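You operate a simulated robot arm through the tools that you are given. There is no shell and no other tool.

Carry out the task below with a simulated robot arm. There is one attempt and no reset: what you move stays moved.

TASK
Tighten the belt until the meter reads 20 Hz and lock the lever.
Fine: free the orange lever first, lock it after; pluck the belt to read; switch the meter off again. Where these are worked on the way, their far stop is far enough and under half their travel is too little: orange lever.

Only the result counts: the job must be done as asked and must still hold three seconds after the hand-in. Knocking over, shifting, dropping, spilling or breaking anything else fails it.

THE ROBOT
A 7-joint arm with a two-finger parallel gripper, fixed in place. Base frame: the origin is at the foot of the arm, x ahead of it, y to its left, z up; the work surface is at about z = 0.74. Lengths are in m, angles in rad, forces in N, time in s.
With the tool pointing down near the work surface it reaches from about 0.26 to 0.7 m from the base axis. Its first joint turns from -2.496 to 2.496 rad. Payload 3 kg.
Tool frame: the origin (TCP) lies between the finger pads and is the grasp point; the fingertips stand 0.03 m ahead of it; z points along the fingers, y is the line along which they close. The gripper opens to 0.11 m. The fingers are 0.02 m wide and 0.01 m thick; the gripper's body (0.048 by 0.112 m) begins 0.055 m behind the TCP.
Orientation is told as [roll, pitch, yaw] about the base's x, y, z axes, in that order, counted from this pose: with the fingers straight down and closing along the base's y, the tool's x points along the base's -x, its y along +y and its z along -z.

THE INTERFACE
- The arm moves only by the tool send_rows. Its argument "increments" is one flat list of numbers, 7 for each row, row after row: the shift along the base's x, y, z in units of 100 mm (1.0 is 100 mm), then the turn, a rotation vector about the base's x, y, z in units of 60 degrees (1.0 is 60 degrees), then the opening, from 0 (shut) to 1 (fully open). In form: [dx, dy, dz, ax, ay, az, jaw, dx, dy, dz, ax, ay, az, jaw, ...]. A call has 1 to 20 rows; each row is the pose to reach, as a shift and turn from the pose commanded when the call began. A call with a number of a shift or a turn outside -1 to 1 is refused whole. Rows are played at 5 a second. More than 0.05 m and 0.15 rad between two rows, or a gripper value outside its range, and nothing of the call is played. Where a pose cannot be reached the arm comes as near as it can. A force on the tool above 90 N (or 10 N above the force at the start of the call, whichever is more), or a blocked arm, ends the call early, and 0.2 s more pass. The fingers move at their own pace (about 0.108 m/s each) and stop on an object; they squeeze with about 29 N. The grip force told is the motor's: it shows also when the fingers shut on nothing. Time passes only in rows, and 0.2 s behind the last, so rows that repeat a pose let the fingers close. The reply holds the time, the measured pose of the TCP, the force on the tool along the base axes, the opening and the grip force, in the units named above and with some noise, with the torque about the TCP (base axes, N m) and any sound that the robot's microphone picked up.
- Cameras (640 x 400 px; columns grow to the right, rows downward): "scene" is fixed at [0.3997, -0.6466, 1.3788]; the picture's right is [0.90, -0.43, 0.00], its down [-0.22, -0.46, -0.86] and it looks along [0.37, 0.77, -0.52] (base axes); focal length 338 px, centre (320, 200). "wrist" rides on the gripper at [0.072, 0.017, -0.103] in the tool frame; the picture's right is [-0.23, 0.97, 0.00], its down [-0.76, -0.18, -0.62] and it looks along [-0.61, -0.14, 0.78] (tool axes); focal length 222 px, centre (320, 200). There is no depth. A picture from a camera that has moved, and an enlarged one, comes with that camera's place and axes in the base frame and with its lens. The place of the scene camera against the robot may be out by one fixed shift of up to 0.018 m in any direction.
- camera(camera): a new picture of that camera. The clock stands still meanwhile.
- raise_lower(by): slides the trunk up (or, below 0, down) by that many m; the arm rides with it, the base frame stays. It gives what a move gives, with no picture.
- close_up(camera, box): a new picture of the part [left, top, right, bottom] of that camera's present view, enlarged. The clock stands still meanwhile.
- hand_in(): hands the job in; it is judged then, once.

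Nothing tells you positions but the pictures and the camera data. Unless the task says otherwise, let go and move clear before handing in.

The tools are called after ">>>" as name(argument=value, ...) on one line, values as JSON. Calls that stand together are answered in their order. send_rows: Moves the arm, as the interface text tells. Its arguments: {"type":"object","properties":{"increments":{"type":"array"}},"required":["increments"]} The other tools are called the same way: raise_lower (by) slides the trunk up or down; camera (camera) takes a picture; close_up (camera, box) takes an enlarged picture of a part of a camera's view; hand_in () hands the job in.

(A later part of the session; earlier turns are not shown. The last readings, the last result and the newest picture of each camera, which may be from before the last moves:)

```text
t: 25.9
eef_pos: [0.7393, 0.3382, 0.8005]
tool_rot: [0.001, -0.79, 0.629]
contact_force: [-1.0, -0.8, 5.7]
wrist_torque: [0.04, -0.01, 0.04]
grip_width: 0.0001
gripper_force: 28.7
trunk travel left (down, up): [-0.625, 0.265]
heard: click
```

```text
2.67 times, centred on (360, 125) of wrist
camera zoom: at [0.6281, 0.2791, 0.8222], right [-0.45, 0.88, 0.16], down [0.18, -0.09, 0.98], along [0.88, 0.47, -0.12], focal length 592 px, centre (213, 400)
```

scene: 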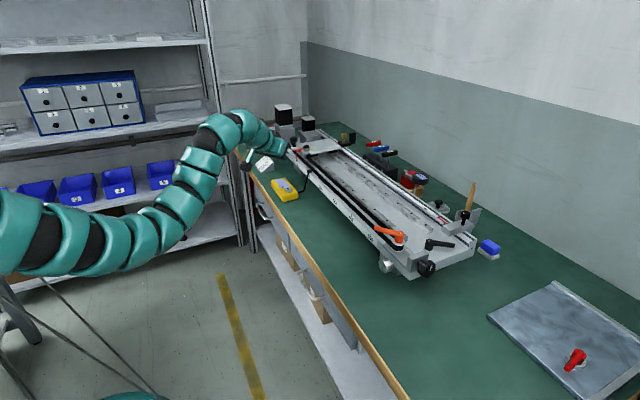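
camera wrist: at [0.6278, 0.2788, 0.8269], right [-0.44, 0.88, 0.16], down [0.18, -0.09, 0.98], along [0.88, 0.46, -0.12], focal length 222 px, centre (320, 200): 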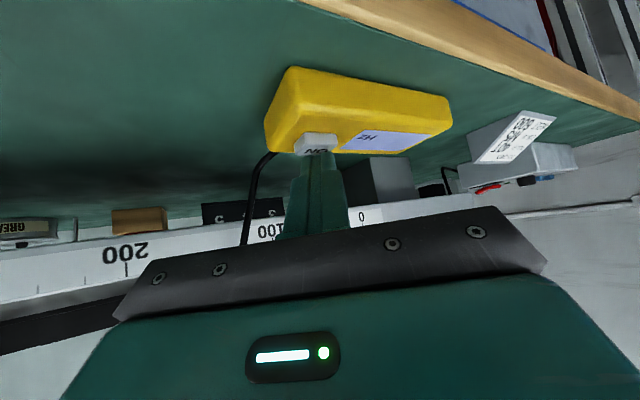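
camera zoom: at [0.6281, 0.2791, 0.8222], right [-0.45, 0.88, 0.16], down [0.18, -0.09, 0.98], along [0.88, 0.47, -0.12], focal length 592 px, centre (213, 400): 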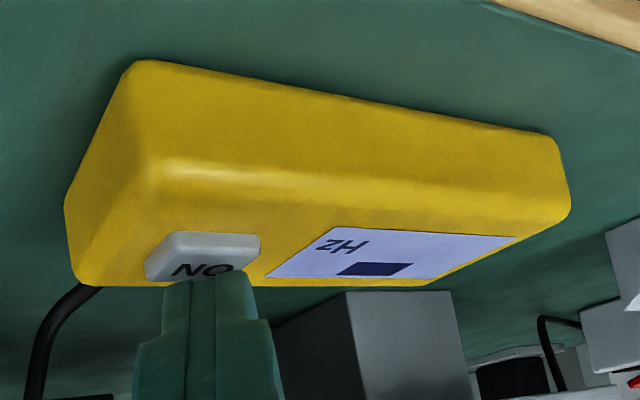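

A click was heard and the display came on. I'll lift straight up and look at the display.

>>> send_rows(increments=[0, 0, 0.2, 0, 0, 0, 0, 0, 0, 0.6, 0, 0, 0, 0, -0.2, -0.3, 1.0, 0, 0, 0, 0, -0.2, -0.3, 1.0, 0, 0, 0, 0])

>>> close_up(camera="wrist", box=[240, 0, 480, 150])

>>> close_up(camera="scene", box=[260, 165, 320, 205])

>>> camera(camera="wrist")

```text
refused: row 3 steps farther than a row can; nothing moved
```

```text
2.67 times, centred on (360, 75) of wrist
camera zoom: at [0.6281, 0.2791, 0.8222], right [-0.45, 0.88, 0.16], down [0.18, -0.09, 0.98], along [0.88, 0.47, -0.12], focal length 592 px, centre (213, 533)
```

zoom: 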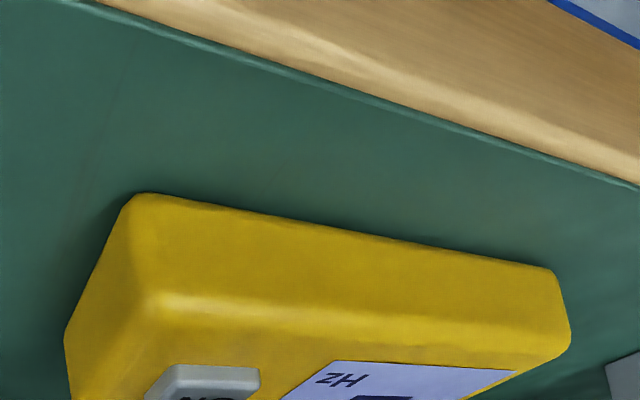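

```text
10.00 times, centred on (290, 185) of scene
camera zoom: at [0.3997, -0.6466, 1.3788], right [0.9, -0.43, 0.0], down [-0.22, -0.46, -0.86], along [0.37, 0.77, -0.52], focal length 3380 px, centre (620, 350)
```

zoom: 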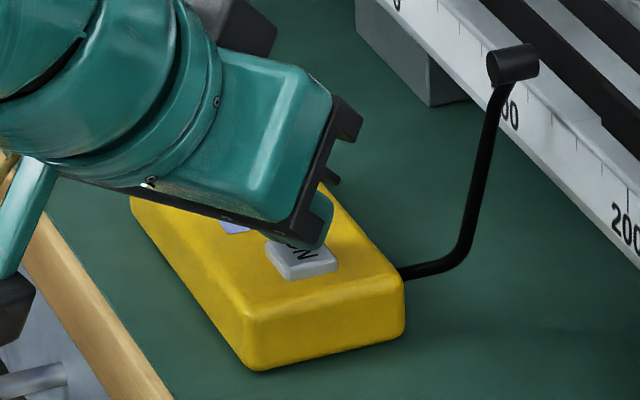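

```text
taken
camera wrist: at [0.6281, 0.2791, 0.8222], right [-0.45, 0.88, 0.16], down [0.18, -0.09, 0.98], along [0.88, 0.47, -0.12], focal length 222 px, centre (320, 200)
```

wrist: 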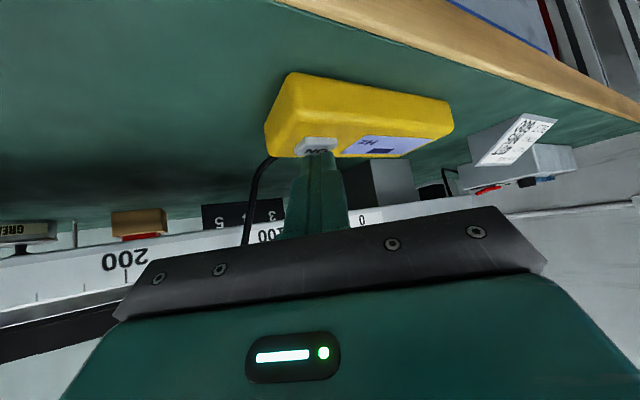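

That call was refused for a too-large step; I'll lift with smaller steps.

>>> send_rows(increments=[0, 0, 0.2, 0, 0, 0, 0, 0, 0, 0.6, 0, 0, 0, 0, 0, 0, 1.0, 0, 0, 0, 0, -0.2, -0.3, 1.0, 0, 0, 0, 0])

>>> camera(camera="wrist")

>>> close_up(camera="scene", box=[260, 165, 320, 205])

```text
t: 26.9
eef_pos: [0.7197, 0.3068, 0.8999]
tool_rot: [0.003, -0.787, 0.628]
contact_force: [0.3, 0.2, -0.2]
wrist_torque: [0.03, 0.02, -0.01]
grip_width: 0.0
gripper_force: 28.8
trunk travel left (down, up): [-0.625, 0.265]
```

```text
taken
camera wrist: at [0.6079, 0.2473, 0.9214], right [-0.44, 0.88, 0.16], down [0.18, -0.09, 0.98], along [0.88, 0.46, -0.12], focal length 222 px, centre (320, 200)
```

wrist: 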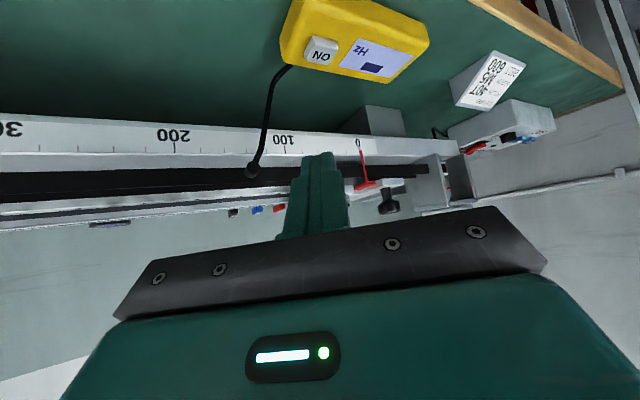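

```text
10.00 times, centred on (290, 185) of scene
camera zoom: at [0.3997, -0.6466, 1.3788], right [0.9, -0.43, 0.0], down [-0.22, -0.46, -0.86], along [0.37, 0.77, -0.52], focal length 3380 px, centre (620, 350)
```

zoom: 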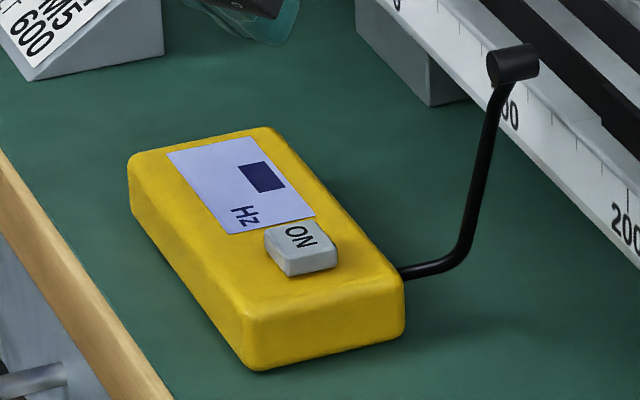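

The meter is on with a blank/placeholder block. Now I'll inspect the belt near the probe for a good pluck point.

>>> close_up(camera="scene", box=[290, 150, 370, 210])

>>> close_up(camera="scene", box=[330, 180, 420, 250])

>>> close_up(camera="wrist", box=[0, 100, 300, 240])

```text
6.67 times, centred on (330, 180) of scene
camera zoom: at [0.3997, -0.6466, 1.3788], right [0.9, -0.43, 0.0], down [-0.22, -0.46, -0.86], along [0.37, 0.77, -0.52], focal length 2253 px, centre (253, 333)
```

zoom: 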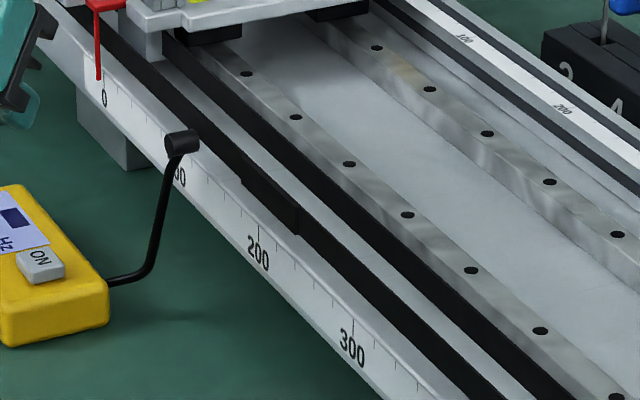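

```text
5.71 times, centred on (375, 215) of scene
camera zoom: at [0.3997, -0.6466, 1.3788], right [0.9, -0.43, 0.0], down [-0.22, -0.46, -0.86], along [0.37, 0.77, -0.52], focal length 1931 px, centre (6, 114)
```

zoom: 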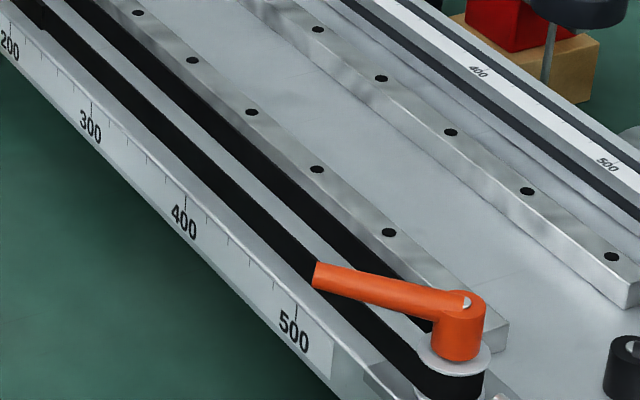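

```text
2.13 times, centred on (150, 170) of wrist
camera zoom: at [0.6079, 0.2473, 0.9214], right [-0.44, 0.88, 0.16], down [0.18, -0.09, 0.98], along [0.88, 0.46, -0.12], focal length 474 px, centre (683, 264)
```

zoom: 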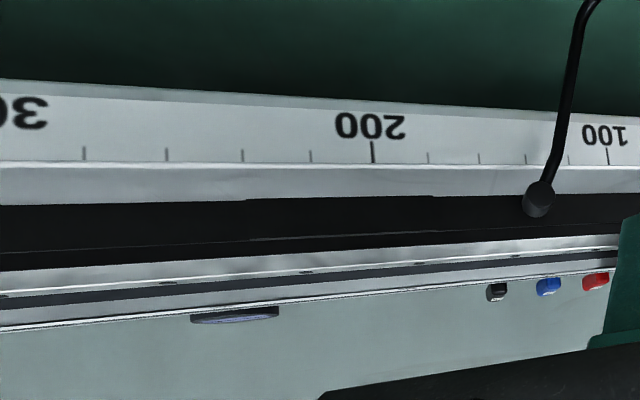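

The belt's outer run is at x≈0.831, z≈0.85–0.868; the thicker patch at y≈0.19–0.255 beside the probe looks like the pluck spot. I'll swing the closed gripper to point along +x (60° forward tilt) in front of it.

>>> send_rows(increments=[-0.1, -0.17, 0.06, 0.01564, -0.048, -0.1196, 0, -0.1, -0.34, 0.12, 0.0313, -0.096, -0.2393, 0, -0.1, -0.51, 0.18, 0.0469, -0.144, -0.3589, 0, -0.05, -0.68, 0.24, 0.0626, -0.192, -0.4786, 0, 0, -0.85, 0.3, 0.0782, -0.24, -0.5982, 0, 0, -0.85, 0.3, 0.0782, -0.24, -0.5982, 0])

>>> camera(camera="wrist")

>>> close_up(camera="scene", box=[250, 120, 390, 230])

```text
t: 28.2
eef_pos: [0.7175, 0.2243, 0.9289]
tool_rot: [0.002, -1.045, -0.002]
contact_force: [-0.6, 0.1, -1.3]
wrist_torque: [-0.02, 0.0, 0.0]
grip_width: 0.0
gripper_force: 29.0
trunk travel left (down, up): [-0.625, 0.265]
```

```text
taken
camera wrist: at [0.5918, 0.2408, 0.9178], right [0.11, 0.97, 0.2], down [-0.16, -0.18, 0.97], along [0.98, -0.14, 0.13], focal length 222 px, centre (320, 200)
```

wrist: 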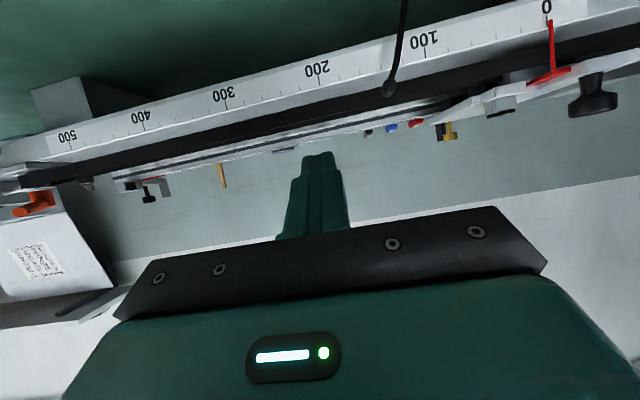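

```text
3.64 times, centred on (320, 175) of scene
camera zoom: at [0.3997, -0.6466, 1.3788], right [0.9, -0.43, 0.0], down [-0.22, -0.46, -0.86], along [0.37, 0.77, -0.52], focal length 1229 px, centre (320, 291)
```

zoom: 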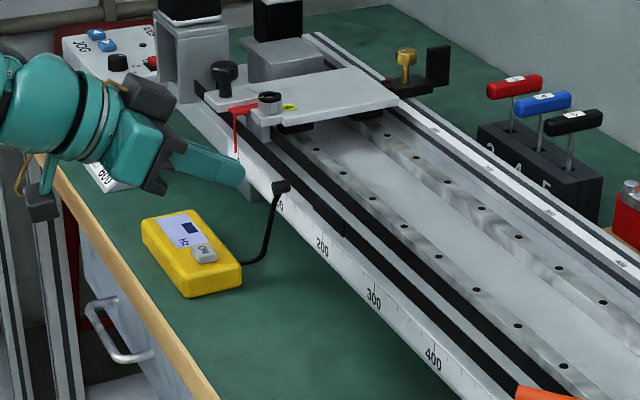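

I'll zoom in on the wrist view to measure the belt's edges once more.

>>> close_up(camera="wrist", box=[240, 40, 440, 165])

```text
3.20 times, centred on (340, 102) of wrist
camera zoom: at [0.5918, 0.2408, 0.9178], right [0.11, 0.97, 0.2], down [-0.16, -0.18, 0.97], along [0.98, -0.14, 0.13], focal length 711 px, centre (256, 512)
```

zoom: 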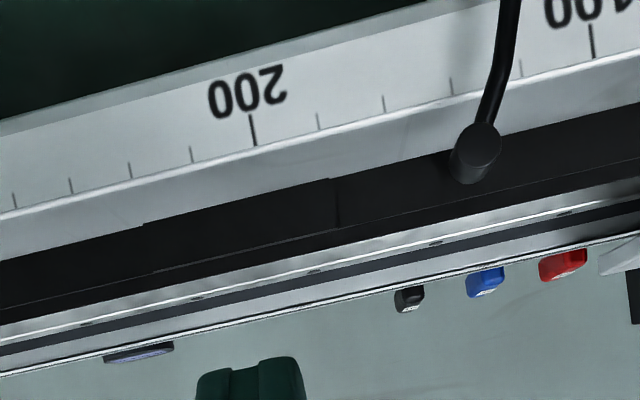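

The belt patch spans z≈0.850–0.866 at x≈0.832. I'll lower to that height and approach to about 1 cm in front of it.

>>> send_rows(increments=[0, 0, -0.3, 0, 0, 0, 0, 0, 0, -0.62, 0, 0, 0, 0, 0.35, 0, -0.62, 0, 0, 0, 0, 0.7, 0, -0.62, 0, 0, 0, 0, 0.7, 0, -0.62, 0, 0, 0, 0])

>>> camera(camera="wrist")

>>> close_up(camera="scene", box=[270, 140, 370, 210])

```text
t: 29.4
eef_pos: [0.7896, 0.2241, 0.8678]
tool_rot: [0.006, -1.045, -0.004]
contact_force: [-0.2, -0.5, 0.8]
wrist_torque: [-0.01, 0.02, 0.0]
grip_width: 0.0
gripper_force: 29.0
trunk travel left (down, up): [-0.625, 0.265]
```

```text
taken
camera wrist: at [0.6628, 0.24, 0.8563], right [0.11, 0.97, 0.2], down [-0.16, -0.18, 0.97], along [0.98, -0.14, 0.13], focal length 222 px, centre (320, 200)
```

wrist: 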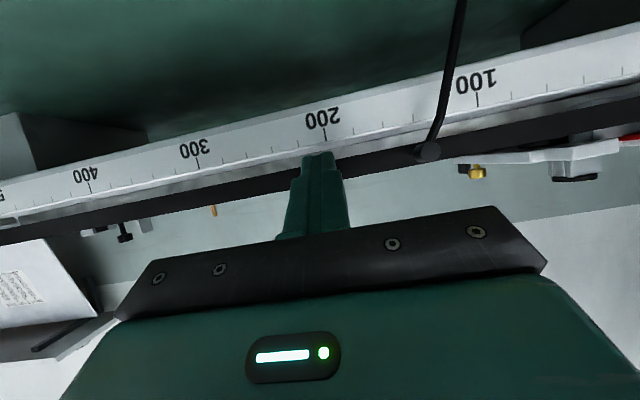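

```text
5.71 times, centred on (320, 175) of scene
camera zoom: at [0.3997, -0.6466, 1.3788], right [0.9, -0.43, 0.0], down [-0.22, -0.46, -0.86], along [0.37, 0.77, -0.52], focal length 1931 px, centre (320, 343)
```

zoom: 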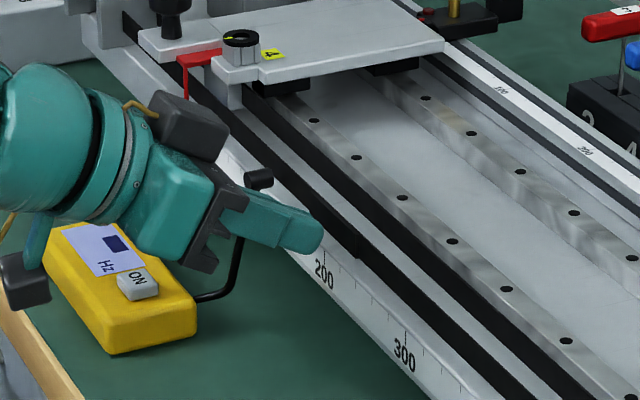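

The fingertip is just in front of the patch. I'll push slowly in +x to find contact.

>>> send_rows(increments=[0.05, 0, 0, 0, 0, 0, 0, 0.1, 0, 0, 0, 0, 0, 0, 0.12, 0, 0, 0, 0, 0, 0])

>>> close_up(camera="scene", box=[300, 160, 360, 200])

```text
t: 30.2
eef_pos: [0.8013, 0.2237, 0.8678]
tool_rot: [0.004, -1.044, -0.002]
contact_force: [-0.6, -0.7, 0.0]
wrist_torque: [-0.03, 0.0, -0.02]
grip_width: 0.0
gripper_force: 28.8
trunk travel left (down, up): [-0.625, 0.265]
```

```text
10.00 times, centred on (330, 180) of scene
camera zoom: at [0.3997, -0.6466, 1.3788], right [0.9, -0.43, 0.0], down [-0.22, -0.46, -0.86], along [0.37, 0.77, -0.52], focal length 3380 px, centre (220, 400)
```

zoom: 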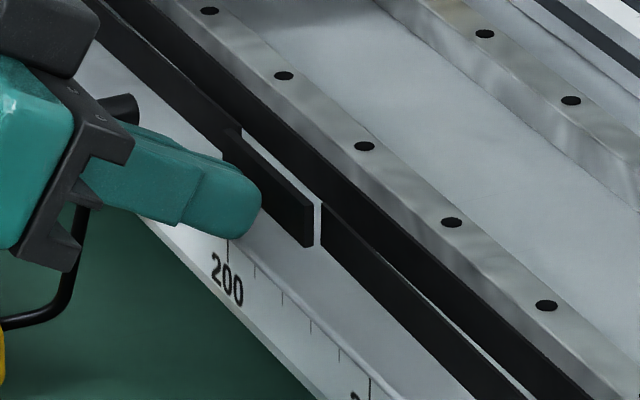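

The patch is a separate movable belt segment, just at contact. I'll push ~6 mm more and retract quickly to pluck it.

>>> send_rows(increments=[0.03, 0, 0, 0, 0, 0, 0, 0.06, 0, 0, 0, 0, 0, 0])

>>> close_up(camera="scene", box=[300, 160, 360, 200])

```text
t: 30.9
eef_pos: [0.8055, 0.2242, 0.8672]
tool_rot: [0.004, -1.047, 0.0]
contact_force: [-19.1, -5.2, 0.9]
wrist_torque: [-0.07, 0.08, -0.18]
grip_width: 0.0
gripper_force: 29.5
trunk travel left (down, up): [-0.625, 0.265]
```

```text
10.00 times, centred on (330, 180) of scene
camera zoom: at [0.3997, -0.6466, 1.3788], right [0.9, -0.43, 0.0], down [-0.22, -0.46, -0.86], along [0.37, 0.77, -0.52], focal length 3380 px, centre (220, 400)
```

zoom: 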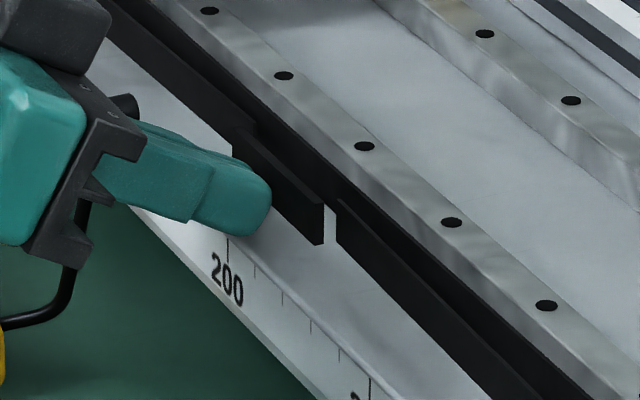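

The belt deflects with ~19 N. Now release by a quick retreat.

>>> send_rows(increments=[-0.48, 0, 0, 0, 0, 0, 0])

>>> close_up(camera="scene", box=[260, 150, 360, 210])

```text
t: 31.2
eef_pos: [0.7596, 0.2239, 0.8695]
tool_rot: [0.004, -1.05, -0.003]
contact_force: [-0.8, -0.6, 0.5]
wrist_torque: [0.0, 0.01, -0.03]
grip_width: 0.0001
gripper_force: 29.2
trunk travel left (down, up): [-0.625, 0.265]
```

```text
6.40 times, centred on (310, 180) of scene
camera zoom: at [0.3997, -0.6466, 1.3788], right [0.9, -0.43, 0.0], down [-0.22, -0.46, -0.86], along [0.37, 0.77, -0.52], focal length 2163 px, centre (384, 328)
```

zoom: 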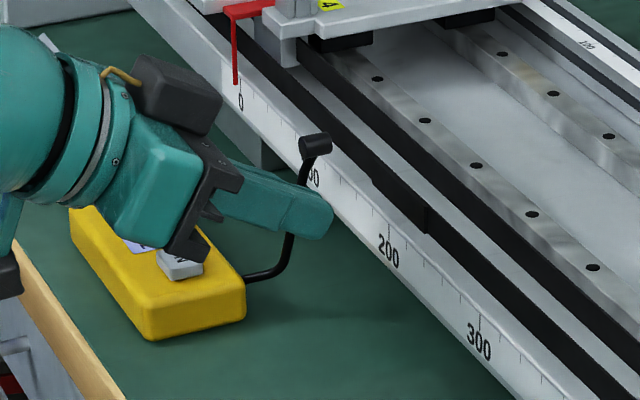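

The belt sprang back. I'll raise the gripper out of the view and read the display.

>>> send_rows(increments=[0, -0.1, 0.4, 0, 0, 0, 0, 0, -0.2, 0.8, 0, 0, 0, 0])

>>> close_up(camera="scene", box=[260, 165, 320, 205])

```text
t: 31.9
eef_pos: [0.7595, 0.2031, 0.9465]
tool_rot: [0.002, -1.045, 0.0]
contact_force: [0.7, -0.5, -0.5]
wrist_torque: [-0.03, 0.03, -0.01]
grip_width: 0.0001
gripper_force: 28.9
trunk travel left (down, up): [-0.625, 0.265]
```

```text
10.00 times, centred on (290, 185) of scene
camera zoom: at [0.3997, -0.6466, 1.3788], right [0.9, -0.43, 0.0], down [-0.22, -0.46, -0.86], along [0.37, 0.77, -0.52], focal length 3380 px, centre (620, 350)
```

zoom: 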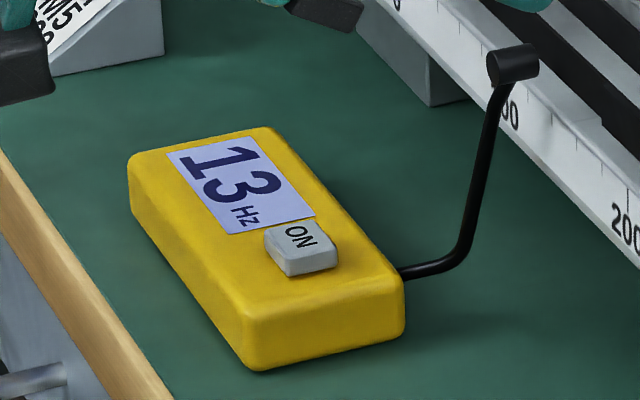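

The meter reads 13 Hz; I need 20 Hz, so I must turn the black tension knob. I'll travel back to the tensioner while rolling the gripper 90° so it can grip across the knob and turn about y.

>>> send_rows(increments=[-0.02, -0.17, 0.06, -0.10825, 0, 0.0625, 0, -0.04, -0.34, 0.12, -0.2165, 0, 0.125, 0, -0.06, -0.51, 0.18, -0.3248, 0, 0.1875, 0, -0.08, -0.68, 0.24, -0.433, 0, 0.25, 0, -0.1, -0.85, 0.3, -0.5413, 0, 0.3125, 0, -0.1, -1.0, 0.3, -0.6495, 0, 0.375, 0])

>>> send_rows(increments=[0, -0.17, 0, -0.10825, 0, 0.0625, 0.3, 0, -0.34, 0, -0.2165, 0, 0.125, 0.6, 0, -0.51, 0, -0.3248, 0, 0.1875, 0.6, 0, -0.68, 0, -0.433, 0, 0.25, 0.6, 0, -0.85, 0, -0.5413, 0, 0.3125, 0.6, 0, -1.0, 0, -0.6495, 0, 0.375, 0.6])

>>> send_rows(increments=[0, -0.35, 0, 0, 0, 0, 0.6, 0, -0.7, 0, 0, 0, 0, 0.6, 0, -1.0, 0, 0, 0, 0, 0.6])

>>> camera(camera="wrist")

>>> camera(camera="scene")

```text
t: 33.2
eef_pos: [0.7486, 0.1033, 0.9777]
tool_rot: [-0.882, -0.656, 1.105]
contact_force: [0.5, -0.4, 0.6]
wrist_torque: [0.03, 0.02, -0.01]
grip_width: 0.0001
gripper_force: 28.4
trunk travel left (down, up): [-0.625, 0.265]
```

```text
t: 34.6
eef_pos: [0.7476, 0.0025, 0.977]
tool_rot: [-1.043, 0.002, 1.572]
contact_force: [-0.7, 0.0, 0.1]
wrist_torque: [0.01, 0.02, -0.01]
grip_width: 0.066
gripper_force: 0.1
trunk travel left (down, up): [-0.625, 0.265]
```

```text
t: 35.5
eef_pos: [0.749, -0.0956, 0.9774]
tool_rot: [-1.047, 0.001, 1.571]
contact_force: [0.1, -0.2, -1.0]
wrist_torque: [-0.02, 0.01, -0.03]
grip_width: 0.066
gripper_force: 0.1
trunk travel left (down, up): [-0.625, 0.265]
```

```text
taken
camera wrist: at [0.6504, -0.169, 1.0137], right [-0.49, 0.23, -0.84], down [-0.45, 0.76, 0.47], along [0.75, 0.61, -0.27], focal length 222 px, centre (320, 200)
```

wrist: 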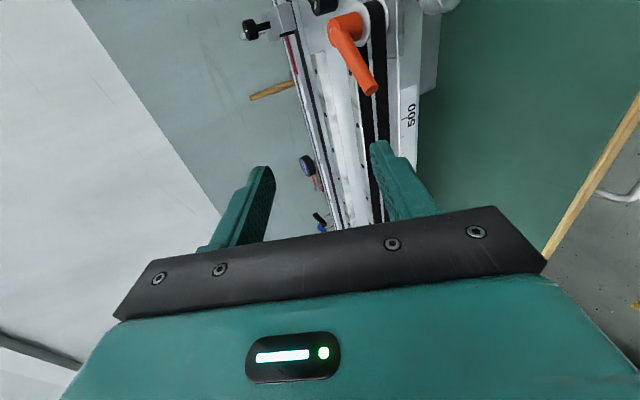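

```text
taken
```

scene: 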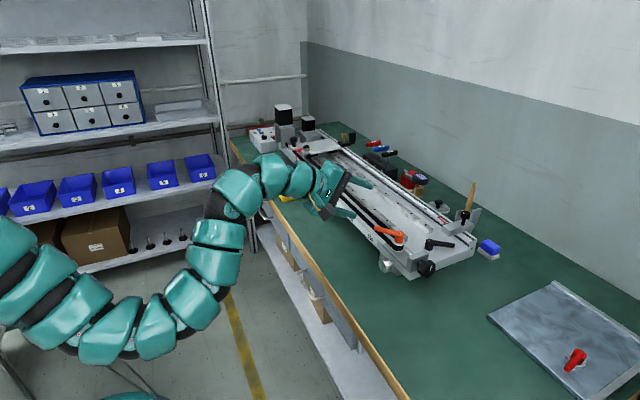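

The tool is rolled correctly and the lever remains freed. I'll continue to y≈-0.26 in front of and above the knob.

>>> send_rows(increments=[0, -0.35, 0, 0, 0, 0, 0.6, 0, -0.7, 0, 0, 0, 0, 0.6, 0, -1.0, 0, 0, 0, 0, 0.6])

>>> send_rows(increments=[0, -0.33, 0, 0, 0, 0, 0.6, 0, -0.64, 0, 0, 0, 0, 0.6, 0, -0.64, -0.2, 0, 0, 0, 0.6])

>>> camera(camera="wrist")

>>> camera(camera="scene")

```text
t: 36.2
eef_pos: [0.7494, -0.1954, 0.9753]
tool_rot: [-1.045, 0.0, 1.571]
contact_force: [1.5, 0.4, 0.3]
wrist_torque: [0.01, 0.01, 0.0]
grip_width: 0.066
gripper_force: 0.0
trunk travel left (down, up): [-0.625, 0.265]
```

```text
t: 37.0
eef_pos: [0.7485, -0.2612, 0.9548]
tool_rot: [-1.044, 0.0, 1.57]
contact_force: [0.6, 0.0, -0.8]
wrist_torque: [-0.02, 0.03, -0.03]
grip_width: 0.066
gripper_force: 0.0
trunk travel left (down, up): [-0.625, 0.265]
```

```text
taken
camera wrist: at [0.6499, -0.3333, 0.9921], right [-0.49, 0.23, -0.84], down [-0.45, 0.76, 0.47], along [0.75, 0.61, -0.27], focal length 222 px, centre (320, 200)
```

wrist: 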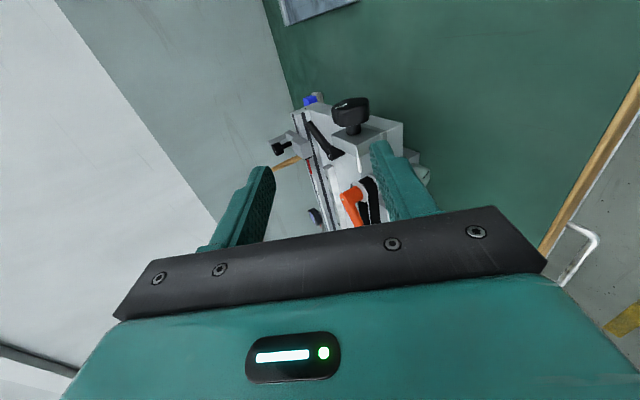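

```text
taken
```

scene: 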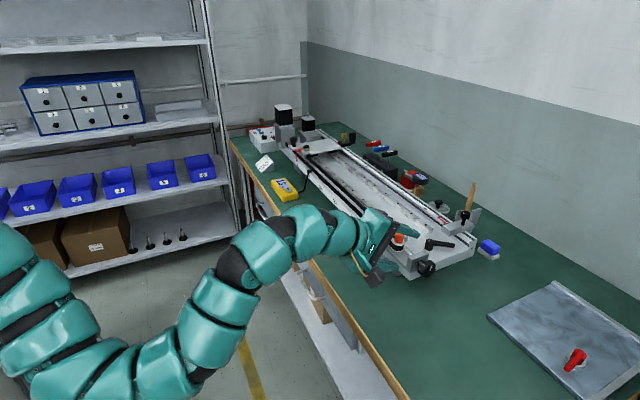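

The knob is visible in the wrist view. I'll zoom to locate its centre and orientation precisely.

>>> close_up(camera="wrist", box=[270, 70, 430, 190])

>>> close_up(camera="scene", box=[370, 215, 470, 285])

```text
3.33 times, centred on (350, 130) of wrist
camera zoom: at [0.6499, -0.3333, 0.9921], right [-0.49, 0.23, -0.84], down [-0.45, 0.76, 0.47], along [0.75, 0.61, -0.27], focal length 740 px, centre (220, 433)
```

zoom: 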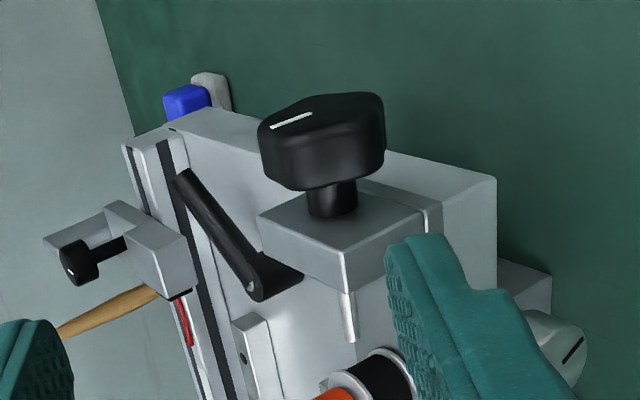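

```text
5.71 times, centred on (420, 250) of scene
camera zoom: at [0.3997, -0.6466, 1.3788], right [0.9, -0.43, 0.0], down [-0.22, -0.46, -0.86], along [0.37, 0.77, -0.52], focal length 1931 px, centre (-251, -86)
```

zoom: 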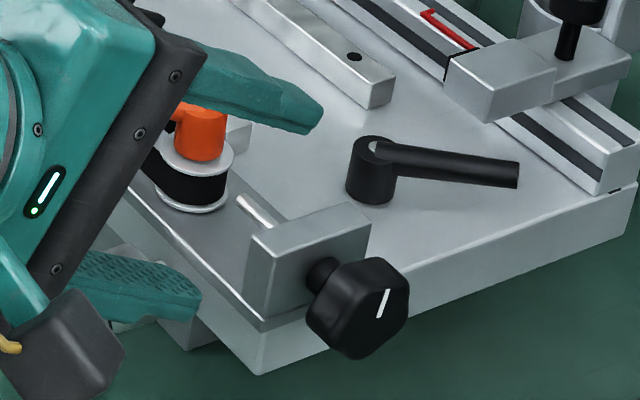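

Knob centre confirmed at ≈(0.843,-0.258,0.864), diameter ≈0.04, with its face at y≈-0.272. I'll go to the horizontal-ish posture (85°) at knob height with open fingers, still short of the knob.

>>> send_rows(increments=[0, 0, -0.3, 0, -0.139, 0, 0.6, 0, 0, -0.6, 0, -0.278, 0, 0.6, 0, 0, -0.9, 0, -0.4167, 0, 0.6, 0, 0, -0.9, 0, -0.4167, 0, 0.6])

>>> camera(camera="wrist")

>>> camera(camera="scene")

```text
t: 38.0
eef_pos: [0.7484, -0.2614, 0.8675]
tool_rot: [-1.483, 0.0, 1.571]
contact_force: [-1.2, -0.7, 0.6]
wrist_torque: [0.04, 0.01, 0.04]
grip_width: 0.0659
gripper_force: 0.0
trunk travel left (down, up): [-0.625, 0.265]
```

```text
taken
camera wrist: at [0.6439, -0.3329, 0.8585], right [-0.08, 0.23, -0.97], down [-0.6, 0.76, 0.23], along [0.79, 0.61, 0.07], focal length 222 px, centre (320, 200)
```

wrist: 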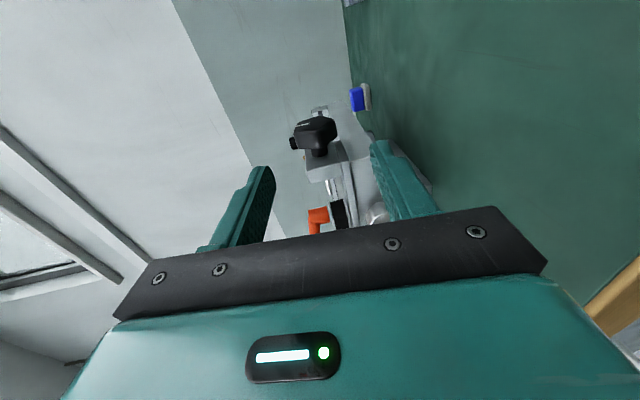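

```text
taken
```

scene: 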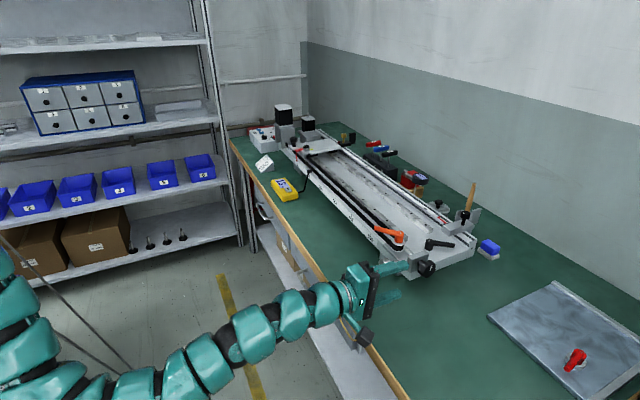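

The knob sits centred between the fingers' line. I'll move forward so the fingers straddle the knob.

>>> send_rows(increments=[0.3, 0, -0.02, 0, 0, 0, 0.6, 0.6, 0, -0.04, 0, 0, 0, 0.6, 0.8, 0, -0.04, 0, 0, 0, 0.6, 0.93, 0, -0.04, 0, 0, 0, 0.6, 0.93, 0, -0.04, 0, 0, 0, 0.6])

>>> camera(camera="wrist")

>>> close_up(camera="scene", box=[350, 215, 470, 300])

```text
t: 39.2
eef_pos: [0.844, -0.2608, 0.8653]
tool_rot: [-1.482, -0.003, 1.57]
contact_force: [-0.2, 1.1, 0.5]
wrist_torque: [-0.01, -0.01, 0.0]
grip_width: 0.0659
gripper_force: 0.0
trunk travel left (down, up): [-0.625, 0.265]
```

```text
taken
camera wrist: at [0.7384, -0.3329, 0.8558], right [-0.09, 0.23, -0.97], down [-0.6, 0.76, 0.23], along [0.79, 0.61, 0.07], focal length 222 px, centre (320, 200)
```

wrist: 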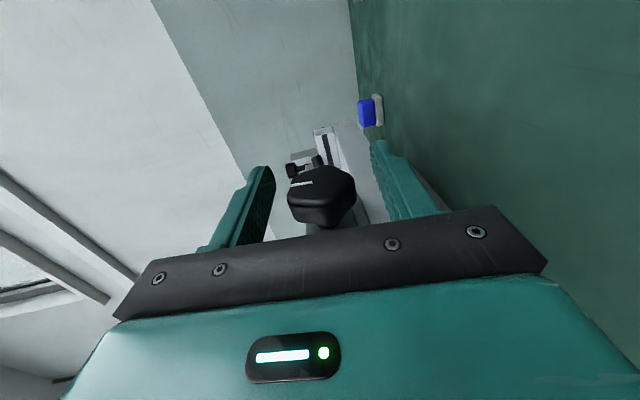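

```text
4.71 times, centred on (410, 258) of scene
camera zoom: at [0.3997, -0.6466, 1.3788], right [0.9, -0.43, 0.0], down [-0.22, -0.46, -0.86], along [0.37, 0.77, -0.52], focal length 1590 px, centre (-104, -71)
```

zoom: 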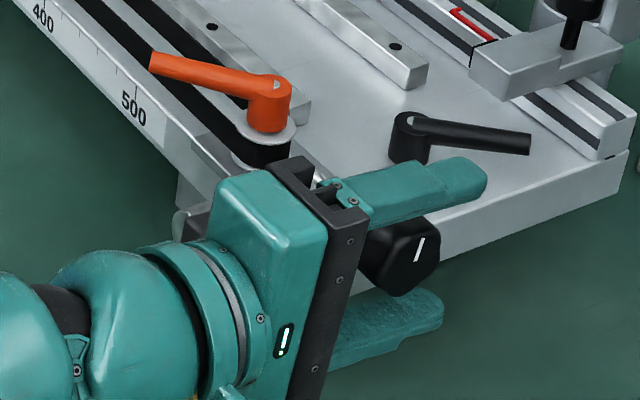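

The fingers straddle the knob. I'll close on it.

>>> send_rows(increments=[0, 0, 0, 0, 0, 0, 0.3, 0, 0, 0, 0, 0, 0, 0.1, 0, 0, 0, 0, 0, 0, 0])

>>> close_up(camera="wrist", box=[240, 130, 420, 240])

>>> close_up(camera="scene", box=[400, 230, 460, 280])

```text
t: 40.0
eef_pos: [0.8428, -0.2598, 0.8631]
tool_rot: [-1.483, 0.0, 1.57]
contact_force: [3.4, -0.3, 0.7]
wrist_torque: [0.03, -0.02, 0.08]
grip_width: 0.0395
gripper_force: 44.8
trunk travel left (down, up): [-0.625, 0.265]
```

```text
3.56 times, centred on (330, 185) of wrist
camera zoom: at [0.7384, -0.3326, 0.8558], right [-0.09, 0.23, -0.97], down [-0.6, 0.76, 0.23], along [0.79, 0.61, 0.07], focal length 790 px, centre (284, 253)
```

zoom: 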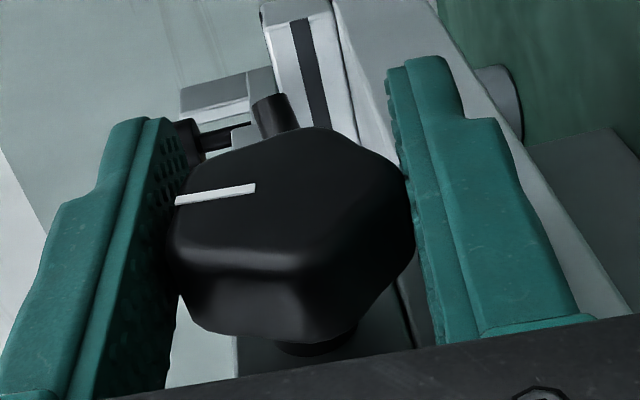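

```text
8.00 times, centred on (430, 255) of scene
camera zoom: at [0.3997, -0.6466, 1.3788], right [0.9, -0.43, 0.0], down [-0.22, -0.46, -0.86], along [0.37, 0.77, -0.52], focal length 2704 px, centre (-560, -240)
```

zoom: 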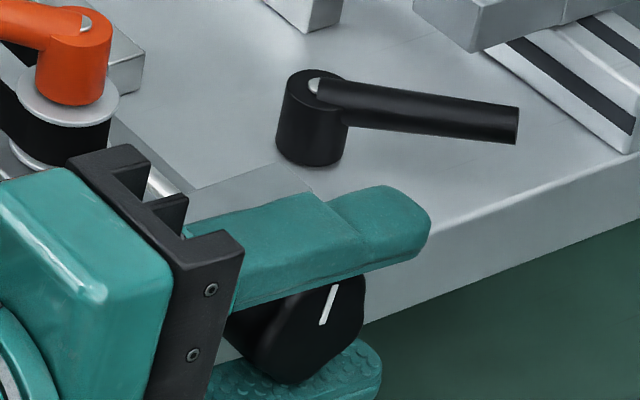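

The knob is gripped (0.0395 m). I'll turn it about +y (clockwise seen from the front) by 30° first and watch force and torque.

>>> send_rows(increments=[0, 0, 0, 0, 0.125, 0, 0, 0, 0, 0, 0, 0.25, 0, 0, 0, 0, 0, 0, 0.375, 0, 0, 0, 0, 0, 0, 0.5, 0, 0])

>>> close_up(camera="wrist", box=[240, 130, 420, 240])

>>> camera(camera="scene")

```text
t: 41.0
eef_pos: [0.8427, -0.259, 0.8632]
tool_rot: [-0.957, 0.001, 1.571]
contact_force: [14.4, 0.4, 12.0]
wrist_torque: [0.27, 0.01, -0.83]
grip_width: 0.0394
gripper_force: 45.1
out of reach, approached as far as the arm can: row 1
trunk travel left (down, up): [-0.625, 0.265]
```

```text
3.56 times, centred on (330, 185) of wrist
camera zoom: at [0.7477, -0.3323, 0.9089], right [-0.56, 0.23, -0.8], down [-0.41, 0.76, 0.5], along [0.72, 0.61, -0.33], focal length 790 px, centre (284, 253)
```

zoom: 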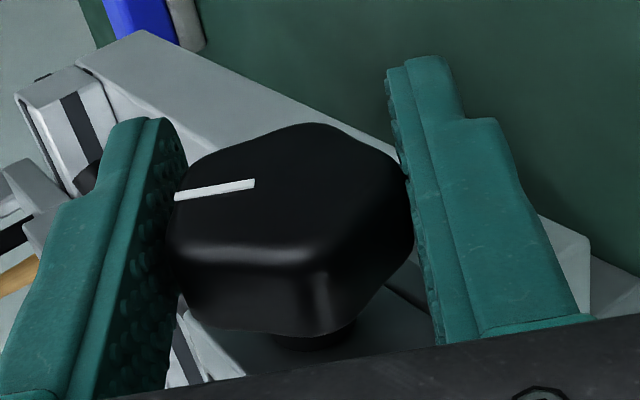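

```text
taken
```

scene: 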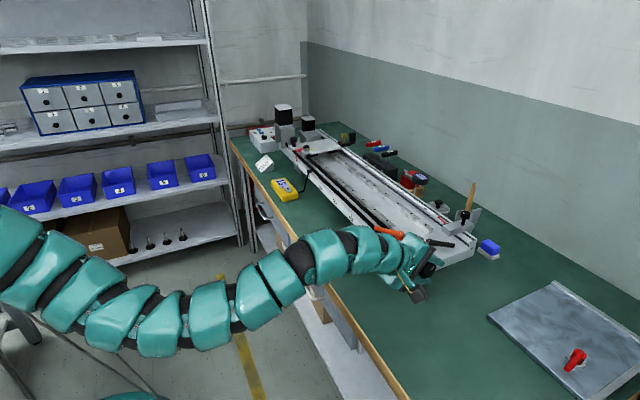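

The knob turned together with the gripper by 30°. I'll continue another ~28° with a 1 mm relief shift.

>>> send_rows(increments=[0.005, 0, 0.005, 0, 0.12, 0, 0, 0.01, 0, 0.01, 0, 0.24, 0, 0, 0.015, 0, 0.015, 0, 0.36, 0, 0, 0.015, 0, 0.015, 0, 0.47, 0, 0])

>>> close_up(camera="wrist", box=[240, 130, 420, 240])

```text
t: 42.0
eef_pos: [0.8424, -0.2589, 0.8639]
tool_rot: [-0.459, 0.0, 1.571]
contact_force: [-9.3, 5.7, -2.5]
wrist_torque: [0.21, 0.03, -0.28]
grip_width: 0.0394
gripper_force: 44.9
trunk travel left (down, up): [-0.625, 0.265]
```

```text
3.56 times, centred on (330, 185) of wrist
camera zoom: at [0.7805, -0.332, 0.9482], right [-0.87, 0.23, -0.43], down [-0.12, 0.76, 0.64], along [0.48, 0.61, -0.64], focal length 790 px, centre (284, 253)
```

zoom: 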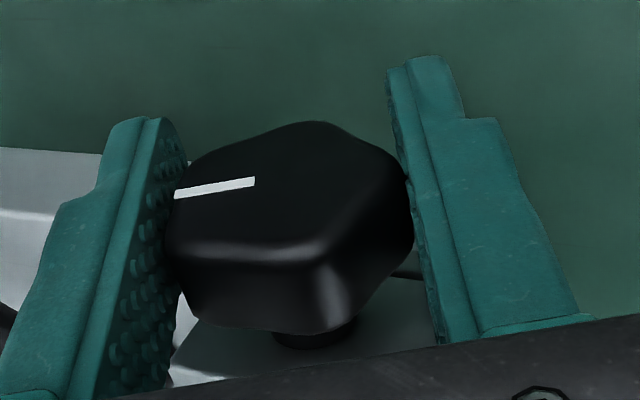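

58° turned so far in one stroke. I'll regrip in place: open, rotate back 59°, close, and turn again.

>>> send_rows(increments=[-0.005, -0.01, -0.005, 0, 0, 0, 0.6, -0.005, -0.01, -0.005, 0, 0, 0, 0.6, -0.005, -0.01, -0.005, 0, -0.14, 0, 0.6, -0.005, -0.01, -0.005, 0, -0.28, 0, 0.6, -0.005, -0.01, -0.005, 0, -0.42, 0, 0.6, -0.005, -0.01, -0.005, 0, -0.56, 0, 0.6, -0.005, -0.01, -0.005, 0, -0.7, 0, 0.6, -0.005, -0.01, -0.005, 0, -0.84, 0, 0.6, -0.005, -0.01, -0.005, 0, -0.98, 0, 0.6, -0.005, -0.01, -0.005, 0, -0.98, 0, 0.6])

>>> close_up(camera="wrist", box=[240, 130, 420, 240])

```text
t: 44.2
eef_pos: [0.8443, -0.2622, 0.8642]
tool_rot: [-1.493, 0.001, 1.568]
contact_force: [0.1, -0.3, 0.1]
wrist_torque: [0.0, 0.0, 0.0]
grip_width: 0.0661
gripper_force: 0.0
trunk travel left (down, up): [-0.625, 0.265]
```

```text
3.56 times, centred on (330, 185) of wrist
camera zoom: at [0.7379, -0.334, 0.8553], right [-0.07, 0.23, -0.97], down [-0.61, 0.76, 0.23], along [0.79, 0.61, 0.08], focal length 790 px, centre (284, 253)
```

zoom: 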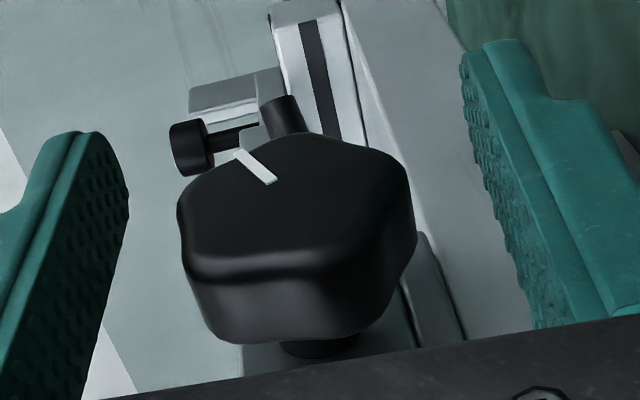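

The marker shows the knob turned ~58°. I'll close and make the second stroke.

>>> send_rows(increments=[0, 0, 0, 0, 0, 0, 0.2, 0, 0, 0, 0, 0, 0, 0, 0, 0, 0, 0, 0, 0, 0, 0, 0, 0, 0, 0.14, 0, 0, 0, 0, 0, 0, 0.28, 0, 0, 0, 0, 0, 0, 0.42, 0, 0, 0, 0, 0, 0, 0.56, 0, 0, 0, 0, 0, 0, 0.7, 0, 0, 0, 0, 0, 0, 0.84, 0, 0, 0, 0, 0, 0, 1.0, 0, 0])

>>> close_up(camera="wrist", box=[240, 130, 420, 240])

```text
refused: row 10 steps farther than a row can; nothing moved
```

```text
3.56 times, centred on (330, 185) of wrist
camera zoom: at [0.7379, -0.334, 0.8553], right [-0.07, 0.23, -0.97], down [-0.61, 0.76, 0.23], along [0.79, 0.61, 0.08], focal length 790 px, centre (284, 253)
```

zoom: 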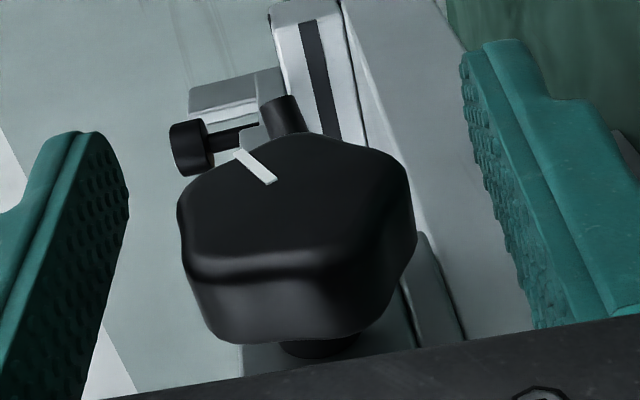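

Last step was slightly too large; resending with even steps.

>>> send_rows(increments=[0, 0, 0, 0, 0, 0, 0.2, 0, 0, 0, 0, 0, 0, 0, 0, 0, 0, 0, 0, 0, 0, 0, 0, 0, 0, 0.14, 0, 0, 0, 0, 0, 0, 0.28, 0, 0, 0, 0, 0, 0, 0.42, 0, 0, 0, 0, 0, 0, 0.56, 0, 0, 0, 0, 0, 0, 0.7, 0, 0, 0, 0, 0, 0, 0.84, 0, 0, 0, 0, 0, 0, 0.98, 0, 0])

>>> close_up(camera="wrist", box=[240, 130, 420, 240])

```text
t: 46.5
eef_pos: [0.8415, -0.2611, 0.8635]
tool_rot: [-0.463, -0.001, 1.568]
contact_force: [-11.0, 5.3, -7.7]
wrist_torque: [-0.45, 0.0, -0.55]
grip_width: 0.0391
gripper_force: 45.3
trunk travel left (down, up): [-0.625, 0.265]
```

```text
3.56 times, centred on (330, 185) of wrist
camera zoom: at [0.7802, -0.3337, 0.9482], right [-0.87, 0.23, -0.43], down [-0.12, 0.76, 0.64], along [0.48, 0.61, -0.64], focal length 790 px, centre (284, 253)
```

zoom: 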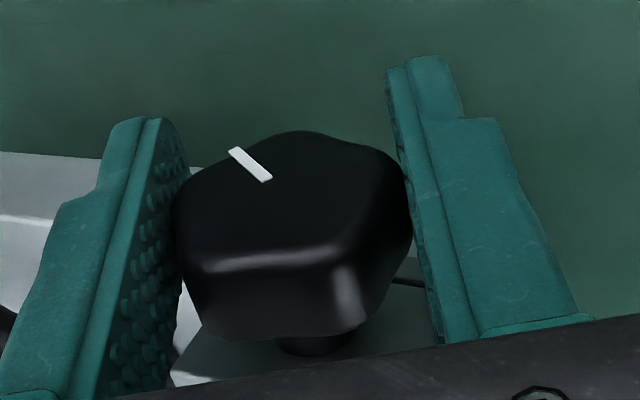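

About 118° total. I'll release, lift clear, tilt forward and close, then travel to the belt patch for another pluck.

>>> send_rows(increments=[0, 0, 0, 0, 0, 0, 0.6, 0, 0, 0, 0, 0, 0, 0.6, -0.15, 0, 0.3, 0, 0, 0, 0.6, -0.3, 0, 0.6, 0, 0, 0, 0.6, -0.45, 0, 0.9, 0, 0, 0, 0.5, -0.6, 0, 1.0, 0, -0.14, 0, 0.3, -0.75, 0, 1.0, 0, -0.28, 0, 0.1, -0.82, 0, 1.0, 0, -0.42, 0, 0, -0.82, 0, 1.0, 0, -0.56, 0, 0])

>>> send_rows(increments=[0, 0.33, 0, 0, 0, 0, 0, 0, 0.66, 0, 0, 0, 0, 0, 0, 1.0, 0, 0, 0, 0, 0])

>>> send_rows(increments=[0, 0.45, 0, 0, 0, 0, 0, 0, 0.9, 0, 0, 0, 0, 0, 0, 1.0, 0, 0, 0, 0, 0])

>>> send_rows(increments=[0, 0.45, 0, 0, 0, 0, 0, 0, 0.9, 0, 0, 0, 0, 0, 0, 1.0, 0, 0, 0, 0, 0])

>>> send_rows(increments=[0, 0.45, 0, 0, 0, 0, 0, 0, 0.9, 0, 0, 0, 0, 0, 0, 1.0, 0, 0, 0, 0, 0])

>>> camera(camera="scene")

```text
t: 48.5
eef_pos: [0.762, -0.2616, 0.9648]
tool_rot: [-1.051, 0.001, 1.569]
contact_force: [-1.2, 0.0, -0.2]
wrist_torque: [-0.02, 0.03, 0.0]
grip_width: 0.0
gripper_force: 28.6
trunk travel left (down, up): [-0.625, 0.265]
```

```text
t: 49.2
eef_pos: [0.7604, -0.161, 0.9627]
tool_rot: [-1.054, -0.001, 1.568]
contact_force: [0.9, 0.5, 0.5]
wrist_torque: [0.02, 0.01, -0.01]
grip_width: 0.0
gripper_force: 29.0
trunk travel left (down, up): [-0.625, 0.265]
```

```text
t: 50.0
eef_pos: [0.7611, -0.0618, 0.964]
tool_rot: [-1.053, -0.001, 1.567]
contact_force: [-0.4, -0.4, 0.0]
wrist_torque: [0.02, 0.01, 0.03]
grip_width: 0.0001
gripper_force: 29.1
trunk travel left (down, up): [-0.625, 0.265]
```

```text
t: 50.9
eef_pos: [0.7607, 0.0388, 0.9651]
tool_rot: [-1.051, 0.001, 1.568]
contact_force: [0.1, 0.1, 0.0]
wrist_torque: [0.0, -0.04, 0.03]
grip_width: 0.0001
gripper_force: 29.2
trunk travel left (down, up): [-0.625, 0.265]
```

```text
t: 51.6
eef_pos: [0.7618, 0.1399, 0.9637]
tool_rot: [-1.051, 0.001, 1.57]
contact_force: [0.7, 0.4, 0.2]
wrist_torque: [0.02, -0.02, -0.01]
grip_width: 0.0001
gripper_force: 29.3
trunk travel left (down, up): [-0.625, 0.265]
```

```text
taken
```

scene: 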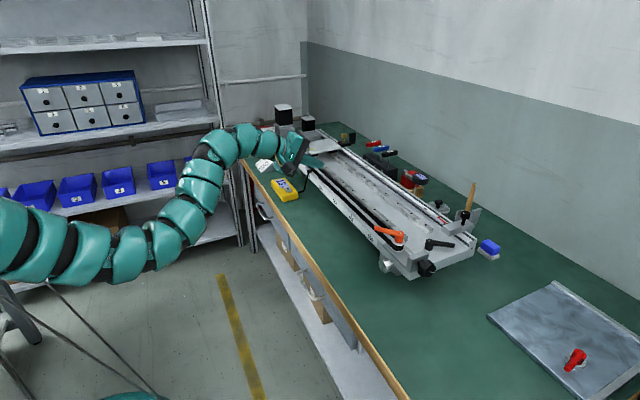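

I'm back near the patch with the same tip geometry. I'll lower, push ~4–5 mm into the belt as before, retreat fast and rise.

>>> send_rows(increments=[0, 0.4, -0.28, 0, 0, 0, 0, 0, 0.8, -0.56, 0, 0, 0, 0, 0, 0.82, -0.96, 0, 0, 0, 0, 0.28, 0.82, -0.96, 0, 0, 0, 0, 0.28, 0.82, -0.96, 0, 0, 0, 0])

>>> close_up(camera="scene", box=[270, 140, 370, 210])

```text
t: 52.9
eef_pos: [0.7888, 0.2199, 0.8669]
tool_rot: [-1.053, 0.002, 1.568]
contact_force: [-0.2, -0.8, 0.2]
wrist_torque: [-0.02, 0.02, 0.03]
grip_width: 0.0001
gripper_force: 29.2
trunk travel left (down, up): [-0.625, 0.265]
```

```text
5.71 times, centred on (320, 175) of scene
camera zoom: at [0.3997, -0.6466, 1.3788], right [0.9, -0.43, 0.0], down [-0.22, -0.46, -0.86], along [0.37, 0.77, -0.52], focal length 1931 px, centre (320, 343)
```

zoom: 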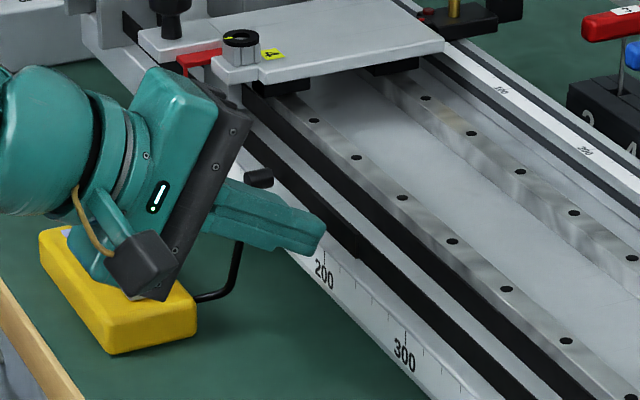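

>>> send_rows(increments=[0.08, 0, 0, 0, 0, 0, 0, 0.12, 0, 0, 0, 0, 0, 0, 0.15, 0, 0, 0, 0, 0, 0, 0.17, 0, 0, 0, 0, 0, 0, -0.3, 0, 0, 0, 0, 0, 0, -0.3, -0.1, 0.4, 0, 0, 0, 0, -0.3, -0.3, 0.8, 0, 0, 0, 0, -0.3, -0.6, 0.9, 0, 0, 0, 0])

>>> close_up(camera="scene", box=[260, 165, 320, 205])

```text
t: 54.6
eef_pos: [0.7591, 0.159, 0.96]
tool_rot: [-1.052, 0.001, 1.57]
contact_force: [0.4, -0.5, 0.4]
wrist_torque: [-0.02, 0.03, 0.0]
grip_width: 0.0
gripper_force: 28.8
trunk travel left (down, up): [-0.625, 0.265]
```

```text
10.00 times, centred on (290, 185) of scene
camera zoom: at [0.3997, -0.6466, 1.3788], right [0.9, -0.43, 0.0], down [-0.22, -0.46, -0.86], along [0.37, 0.77, -0.52], focal length 3380 px, centre (620, 350)
```

zoom: 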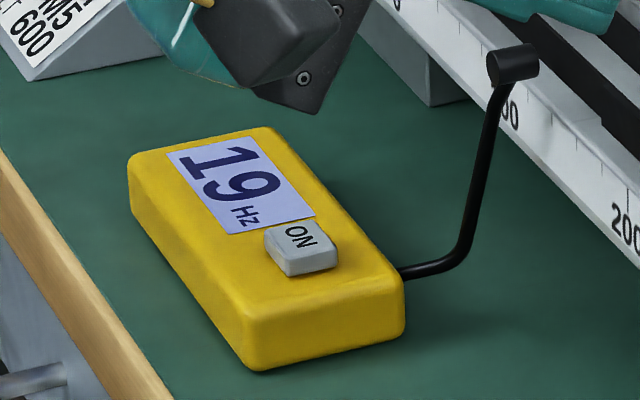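

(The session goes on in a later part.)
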